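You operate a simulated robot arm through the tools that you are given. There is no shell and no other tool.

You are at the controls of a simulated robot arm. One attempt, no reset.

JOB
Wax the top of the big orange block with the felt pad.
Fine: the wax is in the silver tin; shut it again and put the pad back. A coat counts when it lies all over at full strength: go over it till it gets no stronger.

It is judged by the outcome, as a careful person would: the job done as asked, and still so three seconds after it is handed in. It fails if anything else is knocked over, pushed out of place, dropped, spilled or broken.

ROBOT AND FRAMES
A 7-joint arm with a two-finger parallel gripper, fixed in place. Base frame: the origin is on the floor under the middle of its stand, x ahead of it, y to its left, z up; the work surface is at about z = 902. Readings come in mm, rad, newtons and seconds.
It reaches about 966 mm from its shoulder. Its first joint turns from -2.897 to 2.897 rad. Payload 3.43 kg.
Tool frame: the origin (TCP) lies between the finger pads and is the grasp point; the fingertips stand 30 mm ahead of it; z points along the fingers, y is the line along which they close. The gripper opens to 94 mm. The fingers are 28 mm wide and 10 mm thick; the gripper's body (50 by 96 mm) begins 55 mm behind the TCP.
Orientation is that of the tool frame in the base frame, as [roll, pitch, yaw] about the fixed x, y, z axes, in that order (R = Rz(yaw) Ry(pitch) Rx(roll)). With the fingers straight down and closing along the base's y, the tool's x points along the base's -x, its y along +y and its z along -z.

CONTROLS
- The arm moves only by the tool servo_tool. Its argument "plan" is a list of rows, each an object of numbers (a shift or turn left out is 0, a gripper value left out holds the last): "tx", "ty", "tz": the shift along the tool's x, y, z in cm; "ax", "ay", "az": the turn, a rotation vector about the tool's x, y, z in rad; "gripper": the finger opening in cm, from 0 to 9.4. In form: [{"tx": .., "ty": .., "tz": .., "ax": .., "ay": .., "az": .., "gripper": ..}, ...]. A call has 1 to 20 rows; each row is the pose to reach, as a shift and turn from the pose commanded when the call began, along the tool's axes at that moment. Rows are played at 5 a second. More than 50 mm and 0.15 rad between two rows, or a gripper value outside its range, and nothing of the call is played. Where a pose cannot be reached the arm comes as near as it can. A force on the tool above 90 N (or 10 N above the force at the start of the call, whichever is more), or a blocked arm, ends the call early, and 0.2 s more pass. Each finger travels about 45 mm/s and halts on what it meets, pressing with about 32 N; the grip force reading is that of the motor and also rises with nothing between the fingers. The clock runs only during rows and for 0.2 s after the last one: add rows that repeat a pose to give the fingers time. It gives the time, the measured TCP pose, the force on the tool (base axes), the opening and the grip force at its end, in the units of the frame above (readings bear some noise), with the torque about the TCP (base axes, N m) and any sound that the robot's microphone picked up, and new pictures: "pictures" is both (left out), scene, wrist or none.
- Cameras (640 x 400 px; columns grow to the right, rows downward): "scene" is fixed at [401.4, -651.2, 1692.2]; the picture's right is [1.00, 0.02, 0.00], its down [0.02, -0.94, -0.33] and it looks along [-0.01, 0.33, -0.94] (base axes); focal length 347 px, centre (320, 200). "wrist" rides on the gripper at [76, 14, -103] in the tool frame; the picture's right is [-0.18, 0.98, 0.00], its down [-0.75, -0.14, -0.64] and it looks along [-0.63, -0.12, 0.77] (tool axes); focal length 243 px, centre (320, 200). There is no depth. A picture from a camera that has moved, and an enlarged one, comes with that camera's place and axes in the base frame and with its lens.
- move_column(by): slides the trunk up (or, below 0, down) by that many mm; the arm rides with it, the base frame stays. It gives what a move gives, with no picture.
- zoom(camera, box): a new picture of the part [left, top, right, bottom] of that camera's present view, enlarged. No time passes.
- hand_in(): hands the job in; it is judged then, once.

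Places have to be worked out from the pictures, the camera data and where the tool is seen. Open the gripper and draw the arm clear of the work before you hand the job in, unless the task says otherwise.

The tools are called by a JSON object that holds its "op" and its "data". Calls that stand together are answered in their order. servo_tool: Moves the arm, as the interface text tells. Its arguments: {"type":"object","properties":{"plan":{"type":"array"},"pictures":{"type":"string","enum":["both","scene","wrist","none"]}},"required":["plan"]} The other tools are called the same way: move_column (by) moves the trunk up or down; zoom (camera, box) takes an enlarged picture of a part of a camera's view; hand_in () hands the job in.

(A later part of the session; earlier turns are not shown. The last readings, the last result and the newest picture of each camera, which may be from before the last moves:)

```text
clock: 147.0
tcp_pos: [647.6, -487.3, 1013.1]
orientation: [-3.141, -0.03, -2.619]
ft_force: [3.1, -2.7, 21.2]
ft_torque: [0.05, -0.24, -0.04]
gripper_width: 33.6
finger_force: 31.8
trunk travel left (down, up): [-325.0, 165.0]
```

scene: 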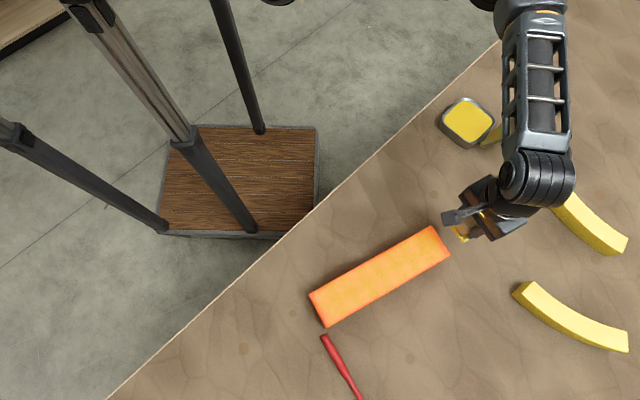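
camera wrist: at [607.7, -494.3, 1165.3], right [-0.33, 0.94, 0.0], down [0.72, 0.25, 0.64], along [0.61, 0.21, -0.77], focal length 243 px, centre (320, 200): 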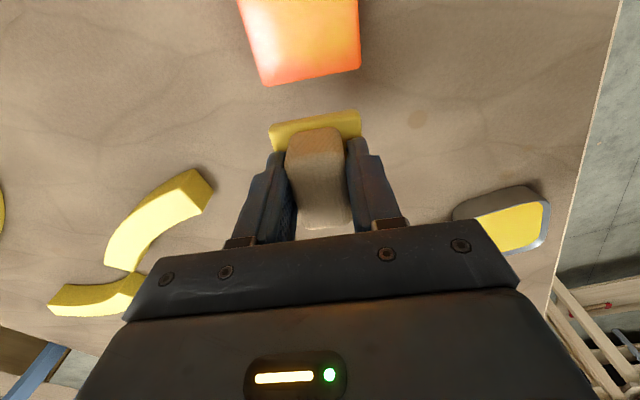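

21 N at the end. I do cross strokes there.

{"op": "servo_tool", "data": {"plan": [{"ty": 1.1}, {"ty": 2.2}, {"ty": 1.1}, {"ty": 0.0}, {"ty": -1.1}, {"ty": -2.2}, {"ty": -1.1}, {"ty": 0.0}, {"ty": 1.1}, {"ty": 2.2}, {"ty": 1.1}, {"ty": 0.0}, {"ty": -1.1}, {"ty": -2.2}, {"ty": -1.1}, {"ty": 0.0}], "pictures": "none"}}

{"op": "servo_tool", "data": {"plan": [{"tz": -0.5}, {"tz": -2.5}, {"tz": -5, "ay": -0.015}, {"tx": -2.0, "tz": -5, "ay": -0.03}, {"tx": -3.9, "tz": -5, "ay": -0.03}, {"tx": -3.9, "tz": -5, "ay": -0.03}], "pictures": "both"}}

{"op": "zoom", "data": {"camera": "wrist", "box": [200, 0, 420, 140]}}

{"op": "zoom", "data": {"camera": "scene", "box": [400, 215, 460, 265]}}

```text
clock: 150.4
tcp_pos: [647.0, -490.2, 1013.1]
orientation: [-3.136, -0.032, -2.619]
ft_force: [9.6, -10.2, 38.5]
ft_torque: [0.0, -0.56, -0.15]
gripper_width: 33.8
finger_force: 32.6
trunk travel left (down, up): [-325.0, 165.0]
```

```text
clock: 151.8
tcp_pos: [683.1, -468.2, 1058.7]
orientation: [3.141, -0.001, -2.619]
ft_force: [0.1, 0.1, -0.6]
ft_torque: [0.0, 0.0, -0.01]
gripper_width: 33.6
finger_force: 31.7
trunk travel left (down, up): [-325.0, 165.0]
camera wrist: at [608.6, -493.5, 1163.9], right [-0.33, 0.94, 0.0], down [0.72, 0.25, 0.64], along [0.61, 0.21, -0.77], focal length 243 px, centre (320, 200)
```

scene: 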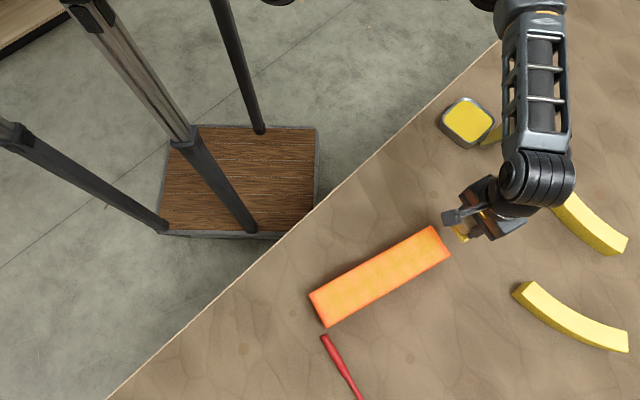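
wrist: 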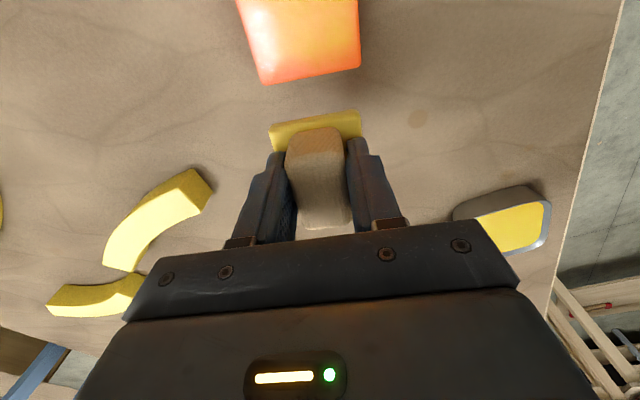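

```text
2.86 times, centred on (310, 70) of wrist
camera zoom: at [608.6, -493.5, 1163.9], right [-0.33, 0.94, 0.0], down [0.72, 0.25, 0.64], along [0.61, 0.21, -0.77], focal length 693 px, centre (349, 571)
```

zoom: 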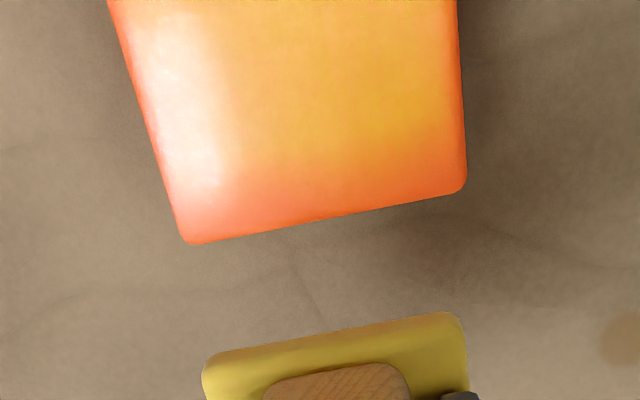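

```text
8.00 times, centred on (430, 240) of scene
camera zoom: at [401.4, -651.2, 1692.2], right [1.0, 0.02, 0.0], down [0.02, -0.94, -0.33], along [-0.01, 0.33, -0.94], focal length 2778 px, centre (-560, -120)
```

zoom: 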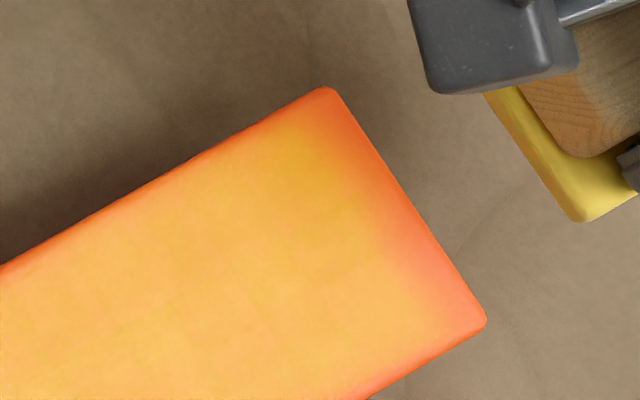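

Strokes right over the end at 20–38 N changed nothing there, so that pale rim looks like the coat's drawn edge rather than missing wax. I'll record close-ups of the whole top now, to compare after one more freshly waxed full pass.

{"op": "zoom", "data": {"camera": "scene", "box": [300, 280, 360, 330]}}

{"op": "zoom", "data": {"camera": "scene", "box": [350, 250, 410, 300]}}

```text
8.00 times, centred on (330, 305) of scene
camera zoom: at [401.4, -651.2, 1692.2], right [1.0, 0.02, 0.0], down [0.02, -0.94, -0.33], along [-0.01, 0.33, -0.94], focal length 2778 px, centre (240, -640)
```

zoom: 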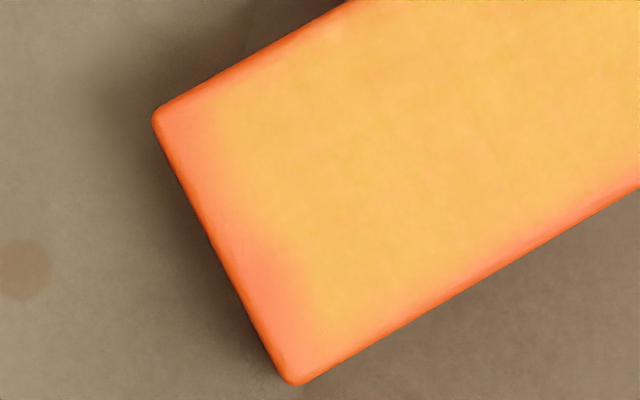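

```text
8.00 times, centred on (380, 275) of scene
camera zoom: at [401.4, -651.2, 1692.2], right [1.0, 0.02, 0.0], down [0.02, -0.94, -0.33], along [-0.01, 0.33, -0.94], focal length 2778 px, centre (-160, -400)
```

zoom: 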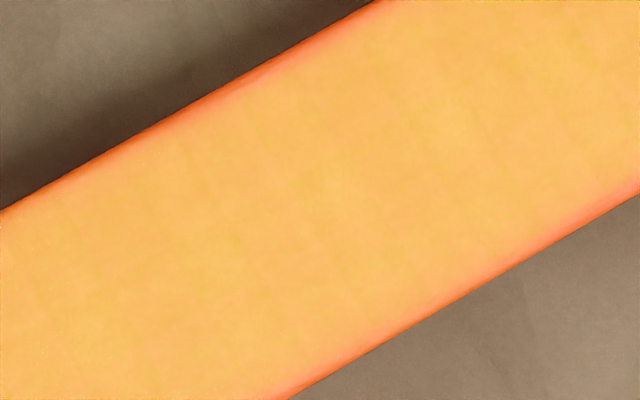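

The pad is still rich yellow after the whole second round, whereas it went pale in the first. So little wax is being taken up any more. To be sure, I make one more full set of lanes with overhang, starting on the far side.

{"op": "servo_tool", "data": {"plan": [{"tx": 2.2, "ty": -1.0}, {"tx": 4.4, "ty": -2.1}, {"tx": 4.4, "ty": -2.1, "tz": 2.0}, {"tx": 4.4, "ty": -2.1, "tz": 4.0}, {"tx": 4.4, "ty": -2.1, "tz": 4.5}, {"tx": 4.4, "ty": -2.1, "tz": 4.5}], "pictures": "none"}}

{"op": "servo_tool", "data": {"plan": [{"tz": 0.1}, {"tz": 0.1}], "pictures": "none"}}

{"op": "servo_tool", "data": {"plan": [{"tz": 0.08}, {"tz": 0.08}], "pictures": "none"}}

```text
clock: 153.2
tcp_pos: [656.1, -508.3, 1015.7]
orientation: [3.14, 0.0, -2.619]
ft_force: [0.9, 0.0, 0.3]
ft_torque: [0.01, 0.02, -0.02]
gripper_width: 33.7
finger_force: 32.2
trunk travel left (down, up): [-325.0, 165.0]
```

```text
clock: 153.8
tcp_pos: [654.8, -508.1, 1014.8]
orientation: [-3.142, 0.0, -2.617]
ft_force: [-0.2, -0.6, 0.1]
ft_torque: [-0.02, 0.01, 0.02]
gripper_width: 33.4
finger_force: 31.7
trunk travel left (down, up): [-325.0, 165.0]
```

```text
clock: 154.4
tcp_pos: [654.9, -507.6, 1014.3]
orientation: [3.141, 0.0, -2.619]
ft_force: [-0.2, 0.4, 0.8]
ft_torque: [0.01, -0.02, -0.01]
gripper_width: 33.3
finger_force: 32.1
trunk travel left (down, up): [-325.0, 165.0]
```

{"op": "servo_tool", "data": {"plan": [{"tz": 0.08}, {"tz": 0.08}], "pictures": "none"}}

{"op": "servo_tool", "data": {"plan": [{"tz": 0.08}, {"tz": 0.08}], "pictures": "none"}}

```text
clock: 155.0
tcp_pos: [655.3, -508.7, 1012.9]
orientation: [3.14, 0.001, -2.618]
ft_force: [-0.2, -0.5, 2.0]
ft_torque: [-0.04, 0.09, 0.04]
gripper_width: 33.5
finger_force: 32.2
trunk travel left (down, up): [-325.0, 165.0]
```

```text
clock: 155.6
tcp_pos: [654.1, -508.6, 1014.0]
orientation: [-3.141, -0.001, -2.621]
ft_force: [1.8, -3.1, 10.6]
ft_torque: [-0.09, 0.14, 0.05]
gripper_width: 33.7
finger_force: 31.8
trunk travel left (down, up): [-325.0, 165.0]
```

{"op": "servo_tool", "data": {"plan": [{"tz": 0.06}, {"tx": 2.2, "tz": 0.06}, {"tx": 4.4, "tz": 0.06}, {"tx": 6.6, "tz": 0.06}, {"tx": 8.8, "tz": 0.06}, {"tx": 11, "tz": 0.06}, {"tx": 13.2, "tz": 0.06}, {"tx": 15.4, "tz": 0.06}, {"tx": 17.6, "tz": 0.06}, {"tx": 19.8, "tz": 0.06}, {"tx": 22, "tz": 0.06}, {"tx": 24.2, "tz": 0.06}, {"tx": 26.4, "tz": 0.06}, {"tx": 28.3, "tz": 0.06}, {"tx": 28.3, "ty": 1.1, "tz": 0.06}, {"tx": 28.3, "ty": 2.2, "tz": 0.06}], "pictures": "none"}}

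{"op": "servo_tool", "data": {"plan": [{"tx": -2.2}, {"tx": -4.4}, {"tx": -6.6}, {"tx": -8.8}, {"tx": -11}, {"tx": -13.2}, {"tx": -15.4}, {"tx": -17.6}, {"tx": -19.8}, {"tx": -22}, {"tx": -24.2}, {"tx": -26.4}, {"tx": -28.3}, {"tx": -28.3, "ty": 1.1}, {"tx": -28.3, "ty": 2.2}], "pictures": "none"}}

```text
clock: 159.0
tcp_pos: [397.9, -631.3, 1012.2]
orientation: [-3.139, -0.002, -2.619]
ft_force: [2.3, -8.6, 23.5]
ft_torque: [-0.16, -0.3, -0.11]
gripper_width: 33.6
finger_force: 32.2
trunk travel left (down, up): [-325.0, 165.0]
```

```text
clock: 162.2
tcp_pos: [633.8, -470.6, 1012.1]
orientation: [-3.141, 0.002, -2.616]
ft_force: [7.9, -6.0, 28.4]
ft_torque: [-0.45, -0.1, 0.12]
gripper_width: 33.4
finger_force: 32.0
trunk travel left (down, up): [-325.0, 165.0]
```

Steady 23–28 N through both lanes. Now the near edge lane back to the left, then I lift off and move aside to compare.

{"op": "servo_tool", "data": {"plan": [{"tx": 2.2}, {"tx": 4.4}, {"tx": 6.6}, {"tx": 8.8}, {"tx": 11}, {"tx": 13.2}, {"tx": 15.4}, {"tx": 17.6}, {"tx": 19.8}, {"tx": 22}, {"tx": 24.2}, {"tx": 26.4}, {"tx": 28.3}, {"tx": 28.3, "ty": -1.1}, {"tx": 28.3, "ty": -2.2}, {"tx": 28.3, "ty": -3.3}, {"tx": 28.3, "ty": -4.4}], "pictures": "none"}}

{"op": "servo_tool", "data": {"plan": [{"tz": -1}, {"tz": -4}, {"tz": -8}, {"tx": -3, "ty": 3, "tz": -8}, {"tx": -6, "ty": 6.5, "tz": -8}, {"tx": -9, "ty": 10.5, "tz": -8}, {"tx": -12, "ty": 14.5, "tz": -8}, {"tx": -15, "ty": 18.5, "tz": -8}, {"tx": -18, "ty": 22.0, "tz": -8}, {"tx": -18, "ty": 22, "tz": -8}], "pictures": "both"}}

{"op": "zoom", "data": {"camera": "scene", "box": [290, 215, 470, 335]}}

{"op": "zoom", "data": {"camera": "scene", "box": [300, 280, 360, 330]}}

{"op": "zoom", "data": {"camera": "scene", "box": [350, 250, 410, 300]}}

{"op": "zoom", "data": {"camera": "scene", "box": [400, 215, 460, 265]}}

```text
clock: 165.8
tcp_pos: [408.2, -648.8, 1012.5]
orientation: [3.141, -0.001, -2.62]
ft_force: [-7.8, 11.5, 37.5]
ft_torque: [0.82, 0.08, 0.18]
gripper_width: 33.9
finger_force: 32.0
trunk travel left (down, up): [-325.0, 165.0]
```

```text
clock: 168.0
tcp_pos: [458.1, -368.9, 1093.6]
orientation: [-3.141, 0.0, -2.619]
ft_force: [-0.1, 0.2, -1.2]
ft_torque: [0.02, -0.01, 0.02]
gripper_width: 33.6
finger_force: 32.0
trunk travel left (down, up): [-325.0, 165.0]
camera wrist: at [383.5, -394.3, 1196.4], right [-0.33, 0.94, 0.0], down [0.72, 0.25, 0.64], along [0.61, 0.21, -0.77], focal length 243 px, centre (320, 200)
```

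scene: 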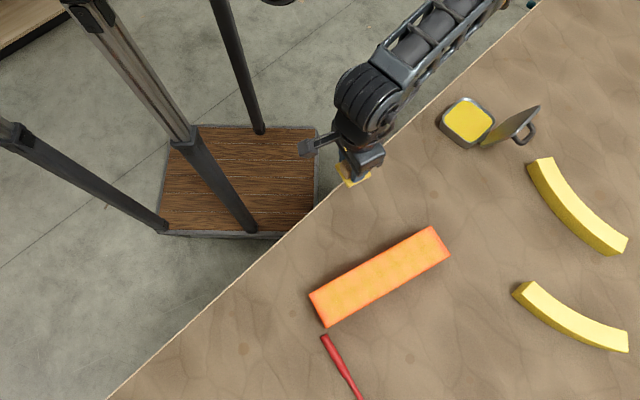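
wrist: 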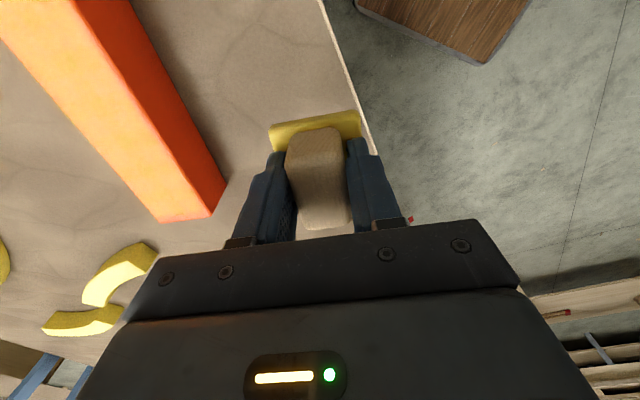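

```text
3.33 times, centred on (380, 275) of scene
camera zoom: at [401.4, -651.2, 1692.2], right [1.0, 0.02, 0.0], down [0.02, -0.94, -0.33], along [-0.01, 0.33, -0.94], focal length 1158 px, centre (120, -50)
```

zoom: 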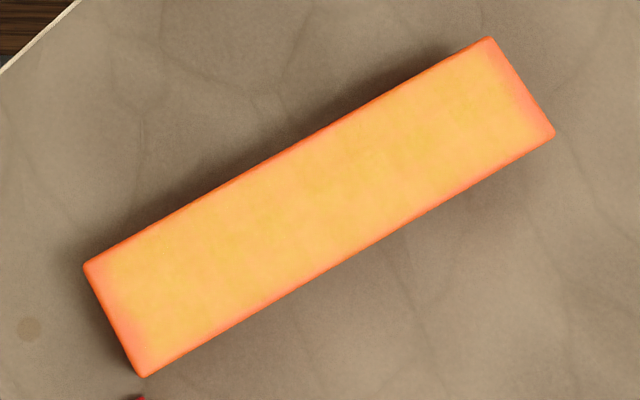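

```text
8.00 times, centred on (330, 305) of scene
camera zoom: at [401.4, -651.2, 1692.2], right [1.0, 0.02, 0.0], down [0.02, -0.94, -0.33], along [-0.01, 0.33, -0.94], focal length 2778 px, centre (240, -640)
```

zoom: 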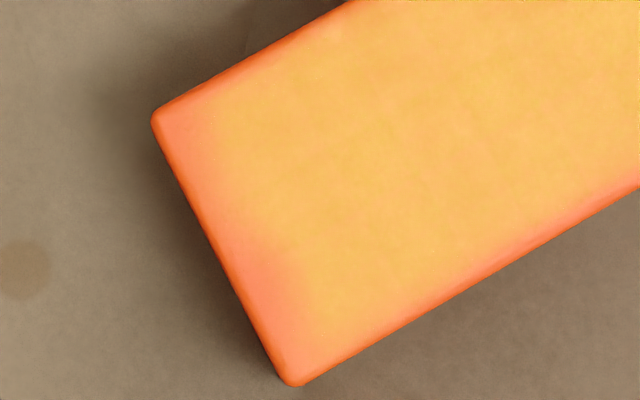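

```text
8.00 times, centred on (380, 275) of scene
camera zoom: at [401.4, -651.2, 1692.2], right [1.0, 0.02, 0.0], down [0.02, -0.94, -0.33], along [-0.01, 0.33, -0.94], focal length 2778 px, centre (-160, -400)
```

zoom: 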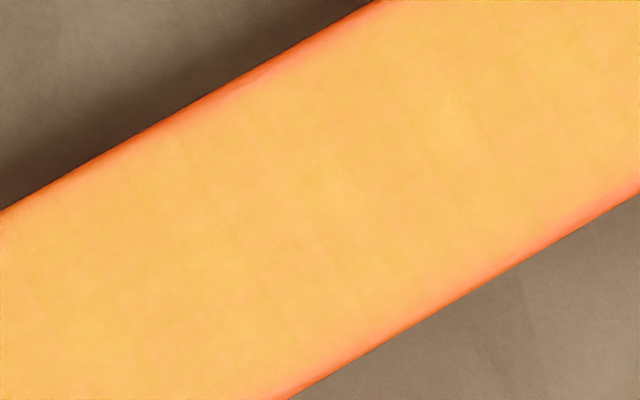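

```text
8.00 times, centred on (430, 240) of scene
camera zoom: at [401.4, -651.2, 1692.2], right [1.0, 0.02, 0.0], down [0.02, -0.94, -0.33], along [-0.01, 0.33, -0.94], focal length 2778 px, centre (-560, -120)
```

zoom: 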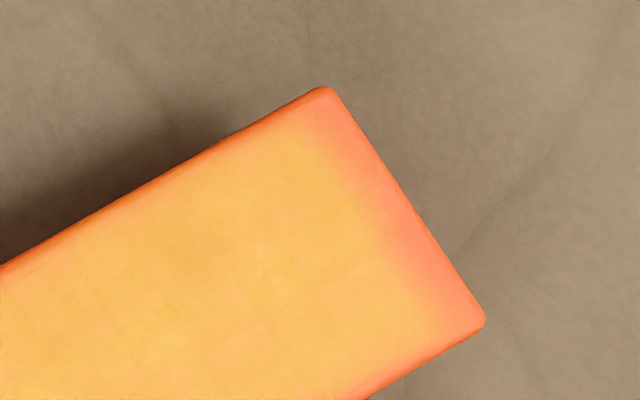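

All three close-ups are unchanged from before this full set, so the coat has stopped getting stronger with this load. To rule out a part-spent pad, I'll dip once more and make one fresh full pass. I head to the tin.

{"op": "servo_tool", "data": {"plan": [{"tx": -2.5, "ty": 0.1}, {"tx": -7, "ty": 0.3, "az": -0.03}, {"tx": -11.5, "ty": 0.5, "az": -0.07}, {"tx": -16, "ty": 0.7, "az": -0.11}, {"tx": -20.5, "ty": 0.9, "az": -0.15}, {"tx": -25, "ty": 1.1, "az": -0.2}, {"tx": -29.5, "ty": 1.2, "az": -0.24}, {"tx": -33, "ty": 1.3, "az": -0.262}, {"tx": -34.4, "ty": 1.38, "az": -0.262}, {"tx": -34.4, "ty": 1.38, "az": -0.262}, {"tx": -34.4, "ty": 1.38, "az": -0.262}], "pictures": "both"}}

{"op": "zoom", "data": {"camera": "scene", "box": [430, 60, 540, 150]}}

```text
clock: 170.4
tcp_pos: [748.0, -184.2, 1090.8]
orientation: [3.14, 0.001, -2.359]
ft_force: [-0.1, 0.1, -0.5]
ft_torque: [0.02, 0.01, -0.01]
gripper_width: 33.7
finger_force: 31.8
trunk travel left (down, up): [-325.0, 165.0]
camera wrist: at [683.8, -228.4, 1195.2], right [-0.56, 0.83, 0.0], down [0.63, 0.43, 0.64], along [0.53, 0.36, -0.77], focal length 243 px, centre (320, 200)
```

scene: 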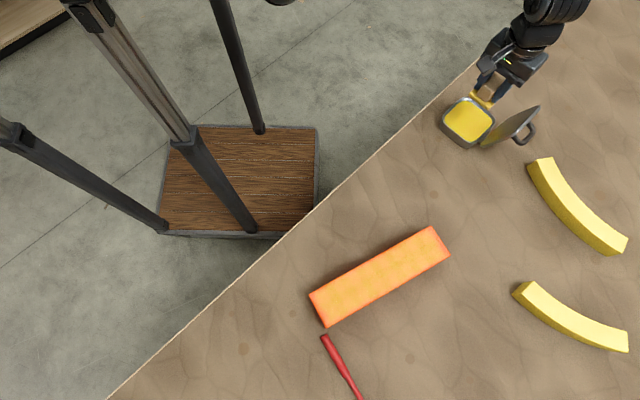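
wrist: 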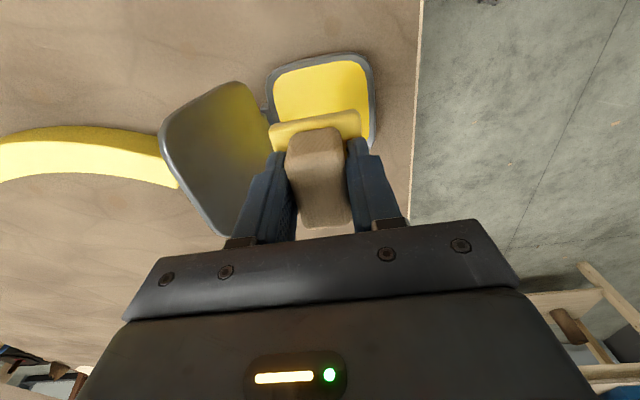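

```text
4.44 times, centred on (485, 105) of scene
camera zoom: at [401.4, -651.2, 1692.2], right [1.0, 0.02, 0.0], down [0.02, -0.94, -0.33], along [-0.01, 0.33, -0.94], focal length 1543 px, centre (-413, 622)
```

zoom: 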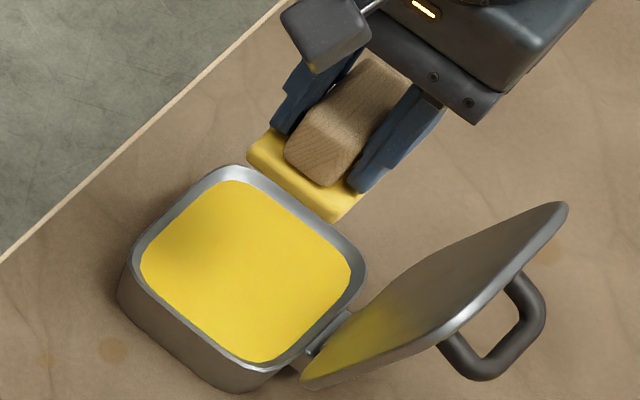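

The felt looks as full as when freshly dipped, which supports the coat being saturated. Since I'm here, I top it up once more.

{"op": "servo_tool", "data": {"plan": [{"tz": 2.5}, {"tz": 5}, {"tz": 7.5}, {"tz": 9.5}, {"tz": 10.7}, {"tz": 11.2}, {"tz": 11.2}], "pictures": "none"}}

{"op": "servo_tool", "data": {"plan": [{"tz": 0.1}, {"tz": 0.2}, {"tz": 0.2}], "pictures": "none"}}

{"op": "servo_tool", "data": {"plan": [{"tz": 0.1}, {"tz": 0.1}], "pictures": "none"}}

```text
clock: 172.0
tcp_pos: [747.4, -185.3, 979.6]
orientation: [-3.141, 0.0, -2.356]
ft_force: [0.0, 0.4, -1.0]
ft_torque: [0.0, 0.0, 0.0]
gripper_width: 33.3
finger_force: 32.2
trunk travel left (down, up): [-325.0, 165.0]
```

```text
clock: 172.8
tcp_pos: [747.2, -185.0, 978.7]
orientation: [-3.141, 0.0, -2.356]
ft_force: [0.5, -0.1, -0.7]
ft_torque: [-0.01, 0.0, -0.01]
gripper_width: 33.9
finger_force: 31.5
trunk travel left (down, up): [-325.0, 165.0]
```

```text
clock: 173.4
tcp_pos: [747.6, -184.3, 976.6]
orientation: [3.141, 0.002, -2.356]
ft_force: [0.7, -0.7, -0.5]
ft_torque: [0.02, 0.01, 0.01]
gripper_width: 33.6
finger_force: 31.9
trunk travel left (down, up): [-325.0, 165.0]
```

{"op": "servo_tool", "data": {"plan": [{"tz": 0.1}, {"tz": 0.1}], "pictures": "none"}}

{"op": "servo_tool", "data": {"plan": [{"tz": 0.1}, {"tz": 0.1}], "pictures": "none"}}

```text
clock: 174.0
tcp_pos: [747.9, -184.9, 977.3]
orientation: [-3.141, 0.001, -2.358]
ft_force: [0.3, 0.5, -0.3]
ft_torque: [0.02, 0.02, 0.02]
gripper_width: 33.8
finger_force: 31.5
trunk travel left (down, up): [-325.0, 165.0]
```

```text
clock: 174.6
tcp_pos: [746.7, -185.5, 975.4]
orientation: [-3.141, -0.001, -2.355]
ft_force: [0.3, 0.9, 1.6]
ft_torque: [0.0, 0.05, -0.04]
gripper_width: 33.9
finger_force: 32.0
trunk travel left (down, up): [-325.0, 165.0]
```

Touching the wax now. A little further and a gentle rub, then lift out.

{"op": "servo_tool", "data": {"plan": [{"tz": 0.1}, {"tz": 0.12, "tx": 0.3}, {"tz": 0.12, "tx": 0.6, "ty": -0.2}, {"tz": 0.12, "tx": 0.3, "ty": -0.4}, {"tz": 0.12, "ty": -0.2}, {"tz": 0.12, "ty": 0.0}, {"tz": 0.12, "tx": 0.3, "ty": 0.2}, {"tz": 0.12, "tx": 0.3, "ty": 0.0}, {"tz": 0.12, "tx": 0.0}, {"tz": 0.12}], "pictures": "none"}}

{"op": "servo_tool", "data": {"plan": [{"tz": -0.5}, {"tz": -3}, {"tz": -7}, {"tz": -11.5}, {"tx": 2.5, "ty": -0.2, "tz": -11.5}, {"tx": 6.5, "ty": -0.6, "tz": -11.5, "az": 0.05}, {"tx": 11, "ty": -1.1, "tz": -11.5, "az": 0.1}, {"tx": 15.5, "ty": -1.6, "tz": -11.5, "az": 0.15}, {"tx": 20, "ty": -2.1, "tz": -11.5, "az": 0.2}, {"tx": 24.5, "ty": -2.7, "tz": -11.5, "az": 0.25}, {"tx": 28, "ty": -3.1, "tz": -11.5, "az": 0.262}, {"tx": 29.7, "ty": -3.3, "tz": -11.5, "az": 0.262}, {"tx": 29.7, "ty": -3.3, "tz": -11.5, "az": 0.262}], "pictures": "both"}}

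{"op": "zoom", "data": {"camera": "scene", "box": [430, 60, 540, 150]}}

```text
clock: 176.8
tcp_pos: [746.2, -185.4, 975.0]
orientation: [-3.141, -0.003, -2.359]
ft_force: [-10.5, -3.7, 37.8]
ft_torque: [0.05, 0.24, -0.03]
gripper_width: 33.6
finger_force: 31.9
trunk travel left (down, up): [-325.0, 165.0]
```

```text
clock: 179.6
tcp_pos: [561.0, -419.1, 1087.9]
orientation: [-3.141, -0.001, -2.617]
ft_force: [-0.4, 0.7, -0.9]
ft_torque: [-0.02, -0.01, -0.02]
gripper_width: 33.2
finger_force: 32.0
trunk travel left (down, up): [-325.0, 165.0]
camera wrist: at [487.3, -444.7, 1191.7], right [-0.33, 0.94, 0.0], down [0.72, 0.25, 0.64], along [0.61, 0.21, -0.77], focal length 243 px, centre (320, 200)
```

scene: 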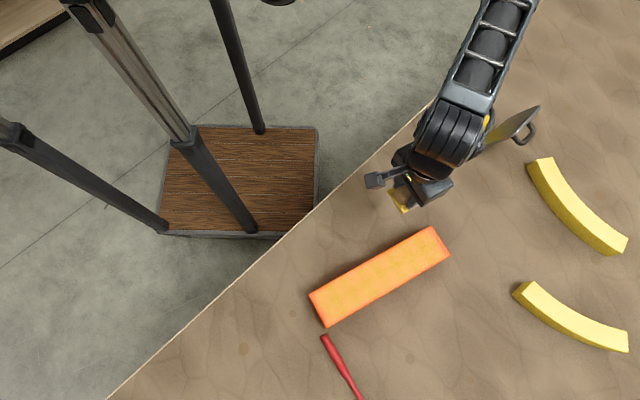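
wrist: 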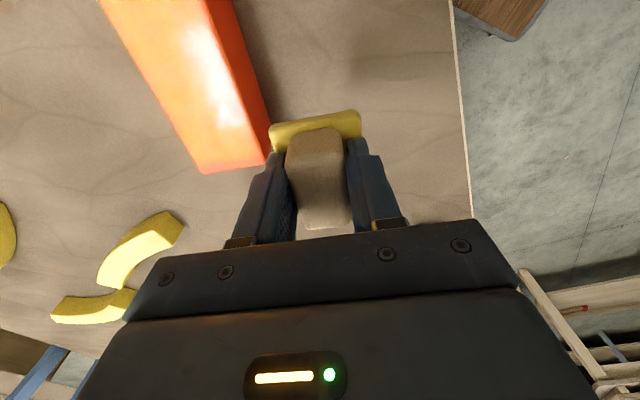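

```text
4.44 times, centred on (485, 105) of scene
camera zoom: at [401.4, -651.2, 1692.2], right [1.0, 0.02, 0.0], down [0.02, -0.94, -0.33], along [-0.01, 0.33, -0.94], focal length 1543 px, centre (-413, 622)
```

zoom: 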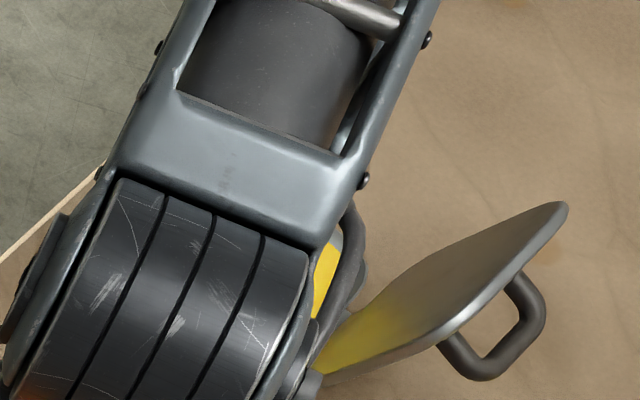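

Back to the block's left end, near-side corner, with overhang.

{"op": "servo_tool", "data": {"plan": [{"tx": 2.5, "ty": -0.8}, {"tx": 6.8, "ty": -2.2}, {"tx": 11.1, "ty": -3.6}, {"tx": 15.4, "ty": -5.0}, {"tx": 19.7, "ty": -6.5}, {"tx": 23.5, "ty": -7.7}, {"tx": 24.6, "ty": -8.1}, {"tx": 24.6, "ty": -8.1, "tz": 2.5}, {"tx": 24.6, "ty": -8.1, "tz": 5.0}, {"tx": 24.6, "ty": -8.1, "tz": 7.1}, {"tx": 24.6, "ty": -8.1, "tz": 7.1}], "pictures": "none"}}

{"op": "servo_tool", "data": {"plan": [{"tz": 0.1}, {"tz": 0.1}], "pictures": "none"}}

{"op": "servo_tool", "data": {"plan": [{"tz": 0.1}, {"tz": 0.1}], "pictures": "none"}}

```text
clock: 182.0
tcp_pos: [388.7, -610.3, 1016.0]
orientation: [-3.141, 0.001, -2.617]
ft_force: [0.4, -0.1, -0.6]
ft_torque: [0.02, 0.0, 0.0]
gripper_width: 33.9
finger_force: 32.1
trunk travel left (down, up): [-325.0, 165.0]
```

```text
clock: 182.6
tcp_pos: [387.5, -610.2, 1015.3]
orientation: [-3.142, 0.0, -2.618]
ft_force: [-0.1, -0.5, -0.2]
ft_torque: [0.0, 0.04, 0.0]
gripper_width: 33.6
finger_force: 32.2
trunk travel left (down, up): [-325.0, 165.0]
```

```text
clock: 183.2
tcp_pos: [387.9, -611.4, 1015.7]
orientation: [-3.14, 0.002, -2.618]
ft_force: [0.4, 0.3, -1.2]
ft_torque: [-0.03, 0.02, 0.01]
gripper_width: 33.6
finger_force: 32.0
trunk travel left (down, up): [-325.0, 165.0]
```

{"op": "servo_tool", "data": {"plan": [{"tz": 0.1}, {"tz": 0.1}], "pictures": "none"}}

{"op": "servo_tool", "data": {"plan": [{"tz": 0.1}, {"tz": 0.1}], "pictures": "none"}}

```text
clock: 183.8
tcp_pos: [386.9, -611.2, 1015.4]
orientation: [-3.141, -0.001, -2.617]
ft_force: [-0.3, 0.0, -0.4]
ft_torque: [-0.05, -0.03, 0.0]
gripper_width: 33.7
finger_force: 31.5
trunk travel left (down, up): [-325.0, 165.0]
```

```text
clock: 184.4
tcp_pos: [387.8, -611.4, 1013.1]
orientation: [-3.141, -0.002, -2.617]
ft_force: [-0.9, 0.3, -1.5]
ft_torque: [-0.01, -0.01, -0.01]
gripper_width: 33.5
finger_force: 32.4
trunk travel left (down, up): [-325.0, 165.0]
```

{"op": "servo_tool", "data": {"plan": [{"tz": 0.1}, {"tz": 0.1}], "pictures": "none"}}

{"op": "servo_tool", "data": {"plan": [{"tz": 0.08}, {"tz": 0.08}], "pictures": "none"}}

```text
clock: 185.0
tcp_pos: [387.7, -612.5, 1014.0]
orientation: [-3.139, 0.002, -2.618]
ft_force: [0.7, -0.1, 8.1]
ft_torque: [0.04, -0.06, -0.04]
gripper_width: 33.6
finger_force: 31.6
trunk travel left (down, up): [-325.0, 165.0]
```

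```text
clock: 185.6
tcp_pos: [387.6, -611.6, 1013.0]
orientation: [-3.14, -0.001, -2.618]
ft_force: [0.2, -1.2, 17.2]
ft_torque: [0.08, -0.23, 0.02]
gripper_width: 33.4
finger_force: 31.5
trunk travel left (down, up): [-325.0, 165.0]
```

17 N. I cross the left end twice, then run the near edge lane.

{"op": "servo_tool", "data": {"plan": [{"ty": -1.1}, {"ty": -2.2}, {"ty": -3.3}, {"ty": -4.3}, {"ty": -2.9}, {"ty": -1.4}, {"ty": 0}, {"tx": -2.2}, {"tx": -4.4}, {"tx": -6.6}, {"tx": -8.8}, {"tx": -11}, {"tx": -13.2}, {"tx": -15.4}, {"tx": -17.6}, {"tx": -19.8}, {"tx": -22}, {"tx": -24.2}, {"tx": -26.4}, {"tx": -28.3}], "pictures": "none"}}

{"op": "servo_tool", "data": {"plan": [{"ty": -1.1}, {"ty": -2.2}, {"ty": -3.3}, {"ty": -4.3}, {"ty": -3.2}, {"ty": -2.2}, {"tx": 2.2, "ty": -2.2}, {"tx": 4.4, "ty": -2.2}, {"tx": 6.6, "ty": -2.2}, {"tx": 8.8, "ty": -2.2}, {"tx": 11, "ty": -2.2}, {"tx": 13.2, "ty": -2.2}, {"tx": 15.4, "ty": -2.2}, {"tx": 17.6, "ty": -2.2}, {"tx": 19.8, "ty": -2.2}, {"tx": 22, "ty": -2.2}, {"tx": 24.2, "ty": -2.2}, {"tx": 26.4, "ty": -2.2}, {"tx": 28.3, "ty": -2.2}, {"tx": 28.3, "ty": -3.2}], "pictures": "none"}}

```text
clock: 189.8
tcp_pos: [632.1, -469.5, 1013.7]
orientation: [-3.14, -0.001, -2.62]
ft_force: [-8.1, -4.1, 33.1]
ft_torque: [-0.18, 0.52, -0.02]
gripper_width: 33.6
finger_force: 31.8
trunk travel left (down, up): [-325.0, 165.0]
```

```text
clock: 194.0
tcp_pos: [399.1, -638.5, 1013.8]
orientation: [3.141, -0.004, -2.622]
ft_force: [-8.0, 15.6, 45.3]
ft_torque: [0.9, -0.32, 0.27]
gripper_width: 33.7
finger_force: 32.3
trunk travel left (down, up): [-325.0, 165.0]
```

The press has crept up to 45 N; I ease off 1.5 mm and run the far edge lane to the right, then lift and look.

{"op": "servo_tool", "data": {"plan": [{"tz": -0.15}, {"ty": -0.6, "tz": -0.15}, {"ty": -1.1, "tz": -0.15}, {"tx": -2.2, "ty": -1.1, "tz": -0.15}, {"tx": -4.4, "ty": -1.1, "tz": -0.15}, {"tx": -6.6, "ty": -1.1, "tz": -0.15}, {"tx": -8.8, "ty": -1.1, "tz": -0.15}, {"tx": -11, "ty": -1.1, "tz": -0.15}, {"tx": -13.2, "ty": -1.1, "tz": -0.15}, {"tx": -15.4, "ty": -1.1, "tz": -0.15}, {"tx": -17.6, "ty": -1.1, "tz": -0.15}, {"tx": -19.8, "ty": -1.1, "tz": -0.15}, {"tx": -22, "ty": -1.1, "tz": -0.15}, {"tx": -24.2, "ty": -1.1, "tz": -0.15}, {"tx": -26.4, "ty": -1.1, "tz": -0.15}, {"tx": -28.3, "ty": -1.1, "tz": -0.15}], "pictures": "none"}}

{"op": "servo_tool", "data": {"plan": [{"tz": -1}, {"tz": -4}, {"tz": -8}, {"tx": 0, "ty": 4, "tz": -8}, {"tx": 0, "ty": 8.5, "tz": -8}, {"tx": 0, "ty": 13, "tz": -8}, {"tx": 0, "ty": 17.5, "tz": -8}, {"tx": 0, "ty": 20, "tz": -8}, {"tx": 0, "ty": 20, "tz": -8}], "pictures": "both"}}

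{"op": "zoom", "data": {"camera": "scene", "box": [290, 215, 470, 335]}}

{"op": "zoom", "data": {"camera": "scene", "box": [300, 280, 360, 330]}}

{"op": "zoom", "data": {"camera": "scene", "box": [400, 215, 460, 265]}}

```text
clock: 197.4
tcp_pos: [654.4, -507.7, 1013.9]
orientation: [3.139, 0.002, -2.617]
ft_force: [-1.6, -0.2, 7.4]
ft_torque: [-0.06, 0.17, -0.01]
gripper_width: 33.7
finger_force: 32.1
trunk travel left (down, up): [-325.0, 165.0]
```

```text
clock: 199.4
tcp_pos: [555.1, -333.2, 1092.1]
orientation: [-3.141, -0.001, -2.617]
ft_force: [0.3, 0.1, 0.0]
ft_torque: [0.03, 0.0, -0.02]
gripper_width: 33.5
finger_force: 32.0
trunk travel left (down, up): [-325.0, 165.0]
camera wrist: at [481.5, -358.9, 1195.5], right [-0.33, 0.94, 0.0], down [0.72, 0.25, 0.64], along [0.61, 0.21, -0.77], focal length 243 px, centre (320, 200)
```

scene: 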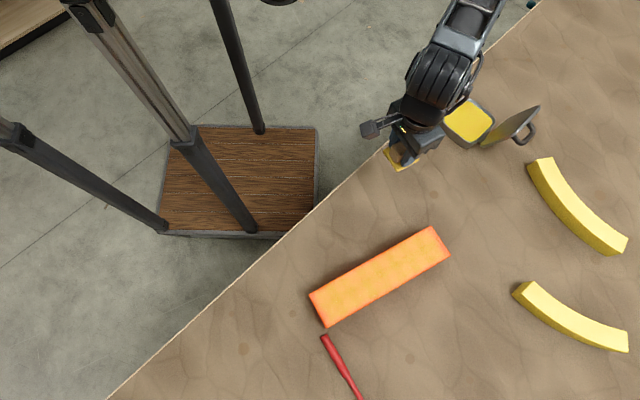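
wrist: 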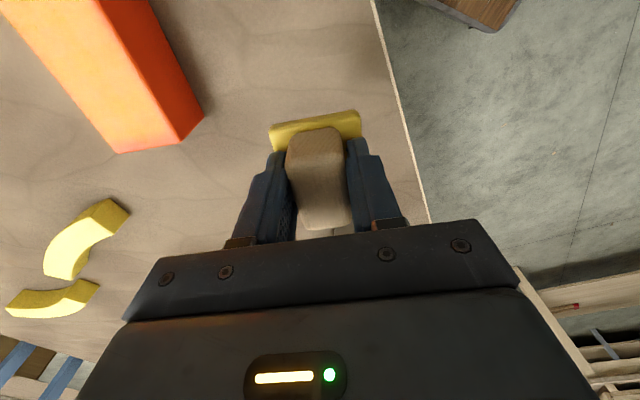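

```text
3.33 times, centred on (380, 275) of scene
camera zoom: at [401.4, -651.2, 1692.2], right [1.0, 0.02, 0.0], down [0.02, -0.94, -0.33], along [-0.01, 0.33, -0.94], focal length 1158 px, centre (120, -50)
```

zoom: 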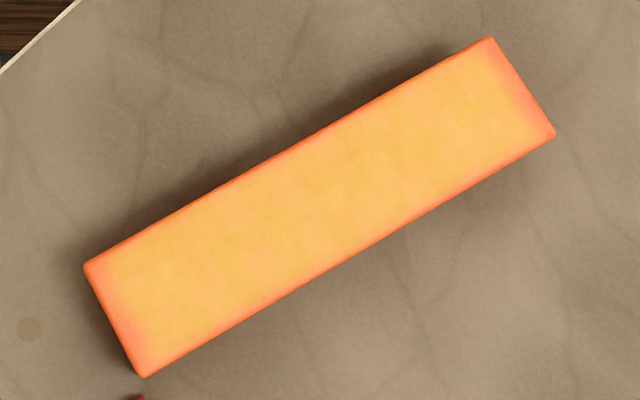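

```text
8.00 times, centred on (330, 305) of scene
camera zoom: at [401.4, -651.2, 1692.2], right [1.0, 0.02, 0.0], down [0.02, -0.94, -0.33], along [-0.01, 0.33, -0.94], focal length 2778 px, centre (240, -640)
```

zoom: 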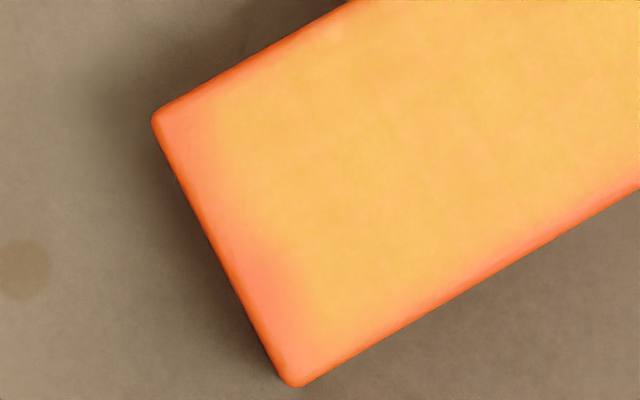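

```text
8.00 times, centred on (430, 240) of scene
camera zoom: at [401.4, -651.2, 1692.2], right [1.0, 0.02, 0.0], down [0.02, -0.94, -0.33], along [-0.01, 0.33, -0.94], focal length 2778 px, centre (-560, -120)
```

zoom: 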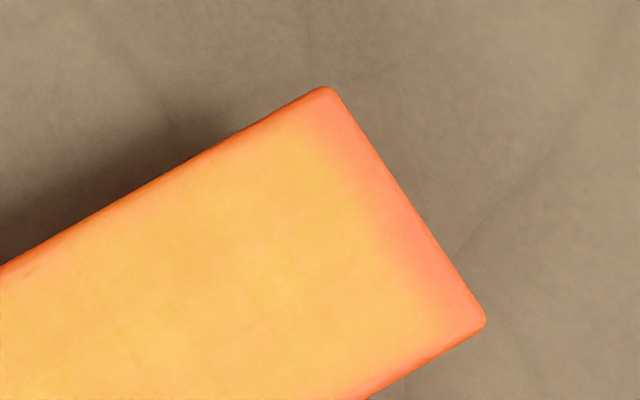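

Still unchanged after a fresh dip and full pass, so the coat is at full strength and the block hasn't moved. Now I return the pad to its place at (633, -283.5), stopping just above the table to check its alignment.

{"op": "servo_tool", "data": {"plan": [{"tx": -2, "ty": 0.1, "az": -0.05}, {"tx": -5, "ty": 0.2, "az": -0.12}, {"tx": -8, "ty": 0.35, "az": -0.2}, {"tx": -9.2, "ty": 0.42, "tz": 1, "az": -0.26}, {"tx": -9.2, "ty": 0.42, "tz": 4, "az": -0.26}, {"tx": -9.2, "ty": 0.42, "tz": 7.5, "az": -0.26}, {"tx": -9.2, "ty": 0.42, "tz": 11, "az": -0.26}, {"tx": -9.2, "ty": 0.42, "tz": 12.7, "az": -0.26}, {"tx": -9.2, "ty": 0.42, "tz": 12.7, "az": -0.26}], "pictures": "both"}}

{"op": "zoom", "data": {"camera": "scene", "box": [390, 135, 450, 185]}}

{"op": "zoom", "data": {"camera": "wrist", "box": [260, 80, 380, 230]}}

```text
clock: 201.4
tcp_pos: [632.7, -285.0, 965.5]
orientation: [3.141, 0.0, -2.359]
ft_force: [0.7, -0.1, -1.2]
ft_torque: [-0.02, -0.02, -0.01]
gripper_width: 33.7
finger_force: 32.4
trunk travel left (down, up): [-325.0, 165.0]
camera wrist: at [568.0, -328.5, 1069.3], right [-0.56, 0.83, 0.0], down [0.63, 0.43, 0.64], along [0.53, 0.36, -0.77], focal length 243 px, centre (320, 200)
```

scene: 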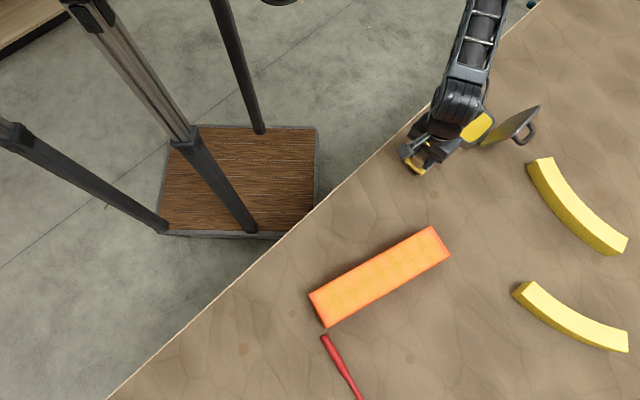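
wrist: 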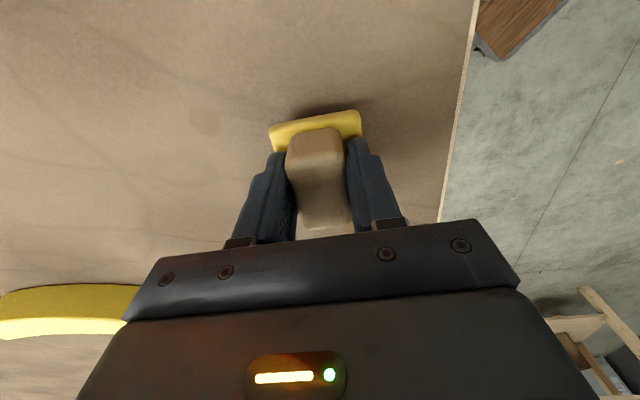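

```text
8.00 times, centred on (420, 160) of scene
camera zoom: at [401.4, -651.2, 1692.2], right [1.0, 0.02, 0.0], down [0.02, -0.94, -0.33], along [-0.01, 0.33, -0.94], focal length 2778 px, centre (-480, 520)
```

zoom: 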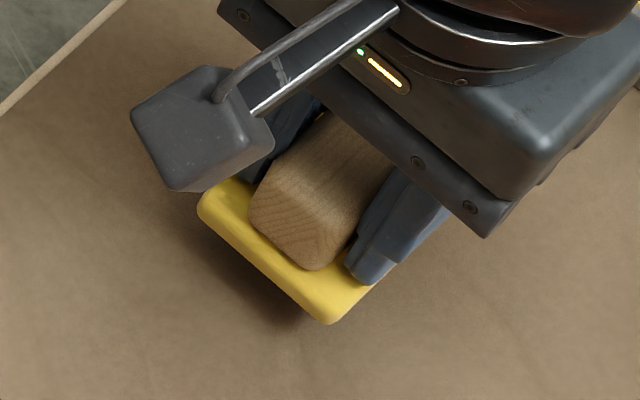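

```text
2.67 times, centred on (320, 155) of wrist
camera zoom: at [568.0, -328.5, 1069.3], right [-0.56, 0.83, 0.0], down [0.63, 0.43, 0.64], along [0.53, 0.36, -0.77], focal length 647 px, centre (320, 320)
```

zoom: 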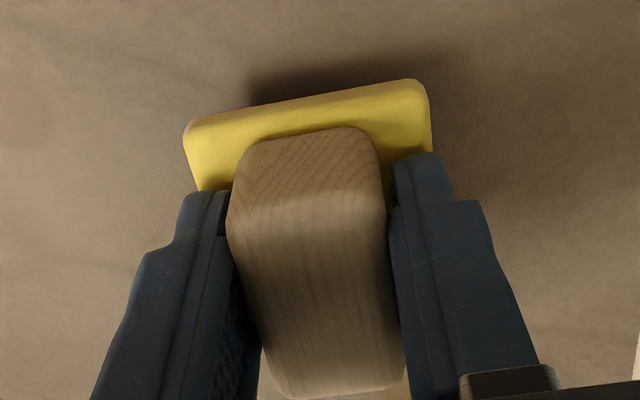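

Aligned to within about 1.5 mm of the original spot. I correct that and lower to the table in small steps.

{"op": "servo_tool", "data": {"plan": [{"tx": -0.08, "ty": 0.08, "tz": 0.6}, {"tx": -0.08, "ty": 0.08, "tz": 1.2}, {"tx": -0.08, "ty": 0.08, "tz": 1.6}, {"tx": -0.08, "ty": 0.08, "tz": 1.6}], "pictures": "none"}}

{"op": "servo_tool", "data": {"plan": [{"tz": 0.1}, {"tz": 0.15}, {"tz": 0.15}], "pictures": "none"}}

{"op": "servo_tool", "data": {"plan": [{"tz": 0.1}, {"tz": 0.1}], "pictures": "none"}}

```text
clock: 202.4
tcp_pos: [632.0, -283.7, 950.0]
orientation: [-3.141, -0.002, -2.358]
ft_force: [-0.3, 0.0, -0.5]
ft_torque: [-0.01, -0.01, 0.01]
gripper_width: 33.4
finger_force: 31.8
trunk travel left (down, up): [-325.0, 165.0]
```

```text
clock: 203.2
tcp_pos: [632.7, -284.1, 948.3]
orientation: [-3.141, 0.0, -2.357]
ft_force: [-0.5, -0.8, -0.2]
ft_torque: [0.03, 0.01, 0.0]
gripper_width: 33.7
finger_force: 32.8
trunk travel left (down, up): [-325.0, 165.0]
```

```text
clock: 203.8
tcp_pos: [632.7, -283.4, 948.0]
orientation: [3.141, 0.0, -2.358]
ft_force: [-0.8, -0.4, -1.2]
ft_torque: [0.0, 0.01, 0.01]
gripper_width: 33.7
finger_force: 32.1
trunk travel left (down, up): [-325.0, 165.0]
```

{"op": "servo_tool", "data": {"plan": [{"tz": 0.1}, {"tz": 0.1}], "pictures": "none"}}

{"op": "servo_tool", "data": {"plan": [{"tz": 0.08}, {"tz": 0.08}], "pictures": "none"}}

{"op": "servo_tool", "data": {"plan": [{"tz": 0.08}, {"tz": 0.08}], "pictures": "none"}}

```text
clock: 204.4
tcp_pos: [632.4, -283.6, 946.9]
orientation: [-3.141, 0.0, -2.358]
ft_force: [0.3, 0.0, -0.7]
ft_torque: [-0.02, -0.02, 0.02]
gripper_width: 33.6
finger_force: 31.7
trunk travel left (down, up): [-325.0, 165.0]
```

```text
clock: 205.0
tcp_pos: [632.2, -283.1, 945.8]
orientation: [3.141, 0.0, -2.357]
ft_force: [0.3, -0.4, -1.3]
ft_torque: [0.03, 0.01, 0.01]
gripper_width: 33.6
finger_force: 31.9
trunk travel left (down, up): [-325.0, 165.0]
```

```text
clock: 205.6
tcp_pos: [631.7, -283.1, 945.0]
orientation: [-3.142, 0.0, -2.358]
ft_force: [0.2, 0.3, -1.7]
ft_torque: [0.02, -0.01, 0.02]
gripper_width: 33.6
finger_force: 32.2
trunk travel left (down, up): [-325.0, 165.0]
```

{"op": "servo_tool", "data": {"plan": [{"tz": 0.08}, {"tz": 0.08}], "pictures": "none"}}

{"op": "servo_tool", "data": {"plan": [{"tz": 0.06}, {"tz": 0.06}], "pictures": "none"}}

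```text
clock: 206.2
tcp_pos: [633.0, -283.5, 945.8]
orientation: [3.139, -0.001, -2.358]
ft_force: [0.3, 0.9, -0.7]
ft_torque: [-0.07, 0.0, -0.04]
gripper_width: 33.7
finger_force: 31.8
trunk travel left (down, up): [-325.0, 165.0]
```

```text
clock: 206.8
tcp_pos: [631.2, -282.7, 943.3]
orientation: [-3.14, 0.003, -2.357]
ft_force: [-0.1, 0.0, -0.9]
ft_torque: [-0.02, 0.02, -0.02]
gripper_width: 33.7
finger_force: 32.4
trunk travel left (down, up): [-325.0, 165.0]
```

{"op": "servo_tool", "data": {"plan": [{"tz": 0.08}, {"tz": 0.08}], "pictures": "none"}}

{"op": "servo_tool", "data": {"plan": [{"tz": 0.06}, {"tz": 0.06}], "pictures": "both"}}

{"op": "zoom", "data": {"camera": "scene", "box": [390, 135, 450, 185]}}

```text
clock: 207.4
tcp_pos: [631.4, -283.3, 944.3]
orientation: [3.141, 0.0, -2.36]
ft_force: [-0.9, 2.4, 5.7]
ft_torque: [0.11, 0.03, 0.01]
gripper_width: 33.5
finger_force: 32.0
trunk travel left (down, up): [-325.0, 165.0]
```

```text
clock: 208.0
tcp_pos: [633.4, -283.4, 943.7]
orientation: [-3.14, -0.001, -2.358]
ft_force: [-0.3, 0.2, 18.1]
ft_torque: [0.13, 0.0, -0.06]
gripper_width: 33.1
finger_force: 32.4
trunk travel left (down, up): [-325.0, 165.0]
camera wrist: at [567.2, -326.9, 1046.6], right [-0.56, 0.83, 0.0], down [0.63, 0.43, 0.64], along [0.53, 0.36, -0.77], focal length 243 px, centre (320, 200)
```

scene: 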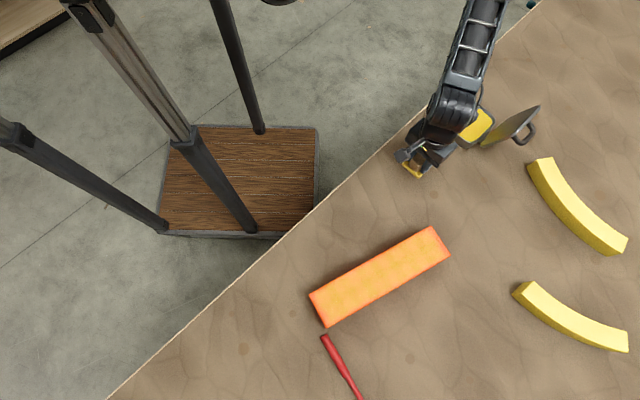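
wrist: 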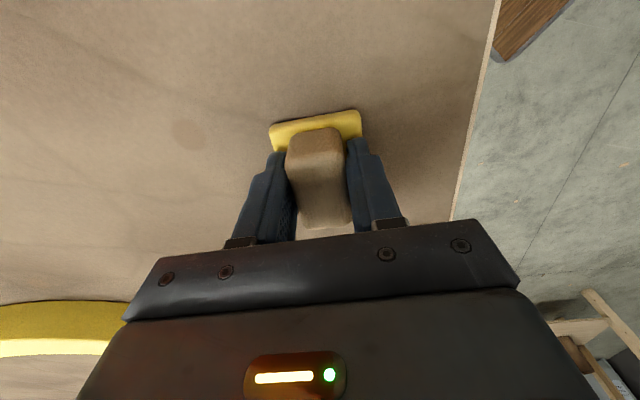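

```text
8.00 times, centred on (420, 160) of scene
camera zoom: at [401.4, -651.2, 1692.2], right [1.0, 0.02, 0.0], down [0.02, -0.94, -0.33], along [-0.01, 0.33, -0.94], focal length 2778 px, centre (-480, 520)
```

zoom: 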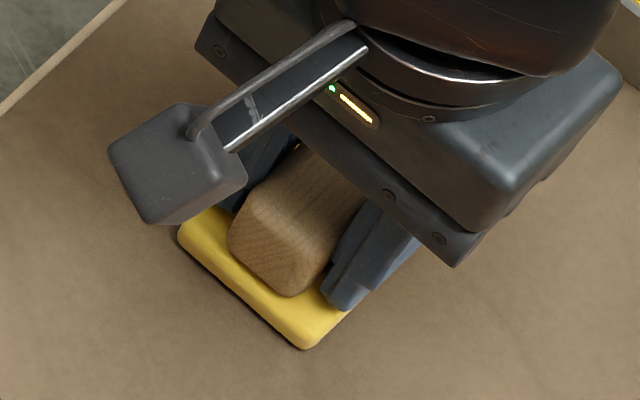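

The pad is down on the table within about 1–2 mm of its original outline. I ease the pressure, open the fingers and rise straight up.

{"op": "servo_tool", "data": {"plan": [{"tz": -0.1}, {"tz": -0.1, "gripper": 3.8}, {"tz": -0.1, "gripper": 5.0}, {"tz": -0.1, "gripper": 5.0}, {"tz": -0.1, "gripper": 5.0}, {"tz": -2.0, "gripper": 5.0}, {"tz": -5.0, "gripper": 5.0}, {"tz": -9.0, "gripper": 5.0}, {"tz": -13.0, "gripper": 5.0}, {"tz": -13.0, "gripper": 5.0}], "pictures": "both"}}

{"op": "zoom", "data": {"camera": "scene", "box": [390, 135, 450, 185]}}

```text
clock: 210.2
tcp_pos: [632.1, -284.1, 1072.2]
orientation: [-3.142, -0.001, -2.359]
ft_force: [-0.3, 0.9, 0.1]
ft_torque: [0.01, -0.01, 0.0]
gripper_width: 50.1
finger_force: 0.1
trunk travel left (down, up): [-325.0, 165.0]
camera wrist: at [566.6, -327.9, 1174.9], right [-0.56, 0.83, 0.0], down [0.63, 0.43, 0.64], along [0.53, 0.36, -0.77], focal length 243 px, centre (320, 200)
```

scene: 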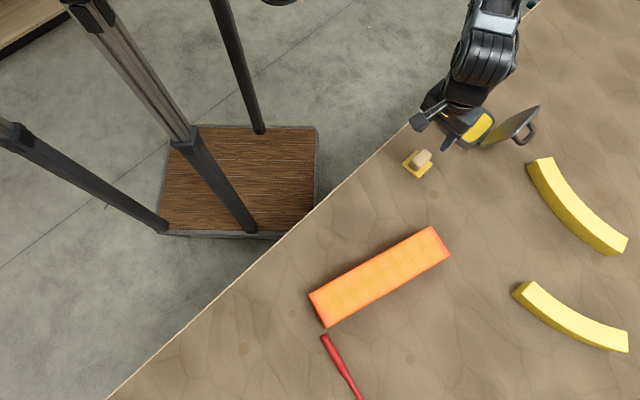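
wrist: 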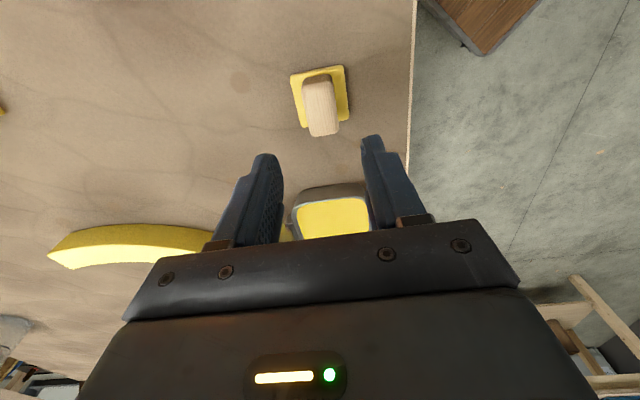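

```text
8.00 times, centred on (420, 160) of scene
camera zoom: at [401.4, -651.2, 1692.2], right [1.0, 0.02, 0.0], down [0.02, -0.94, -0.33], along [-0.01, 0.33, -0.94], focal length 2778 px, centre (-480, 520)
```

zoom: 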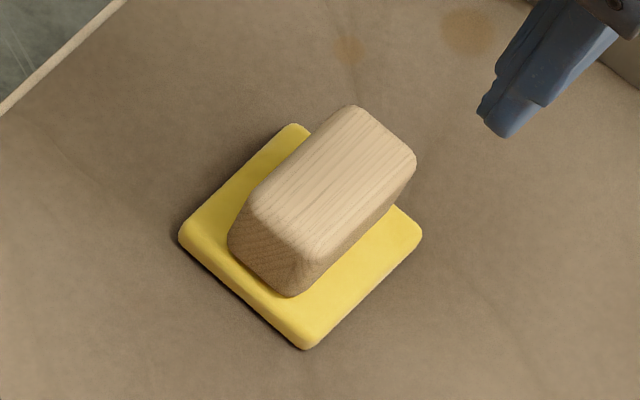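

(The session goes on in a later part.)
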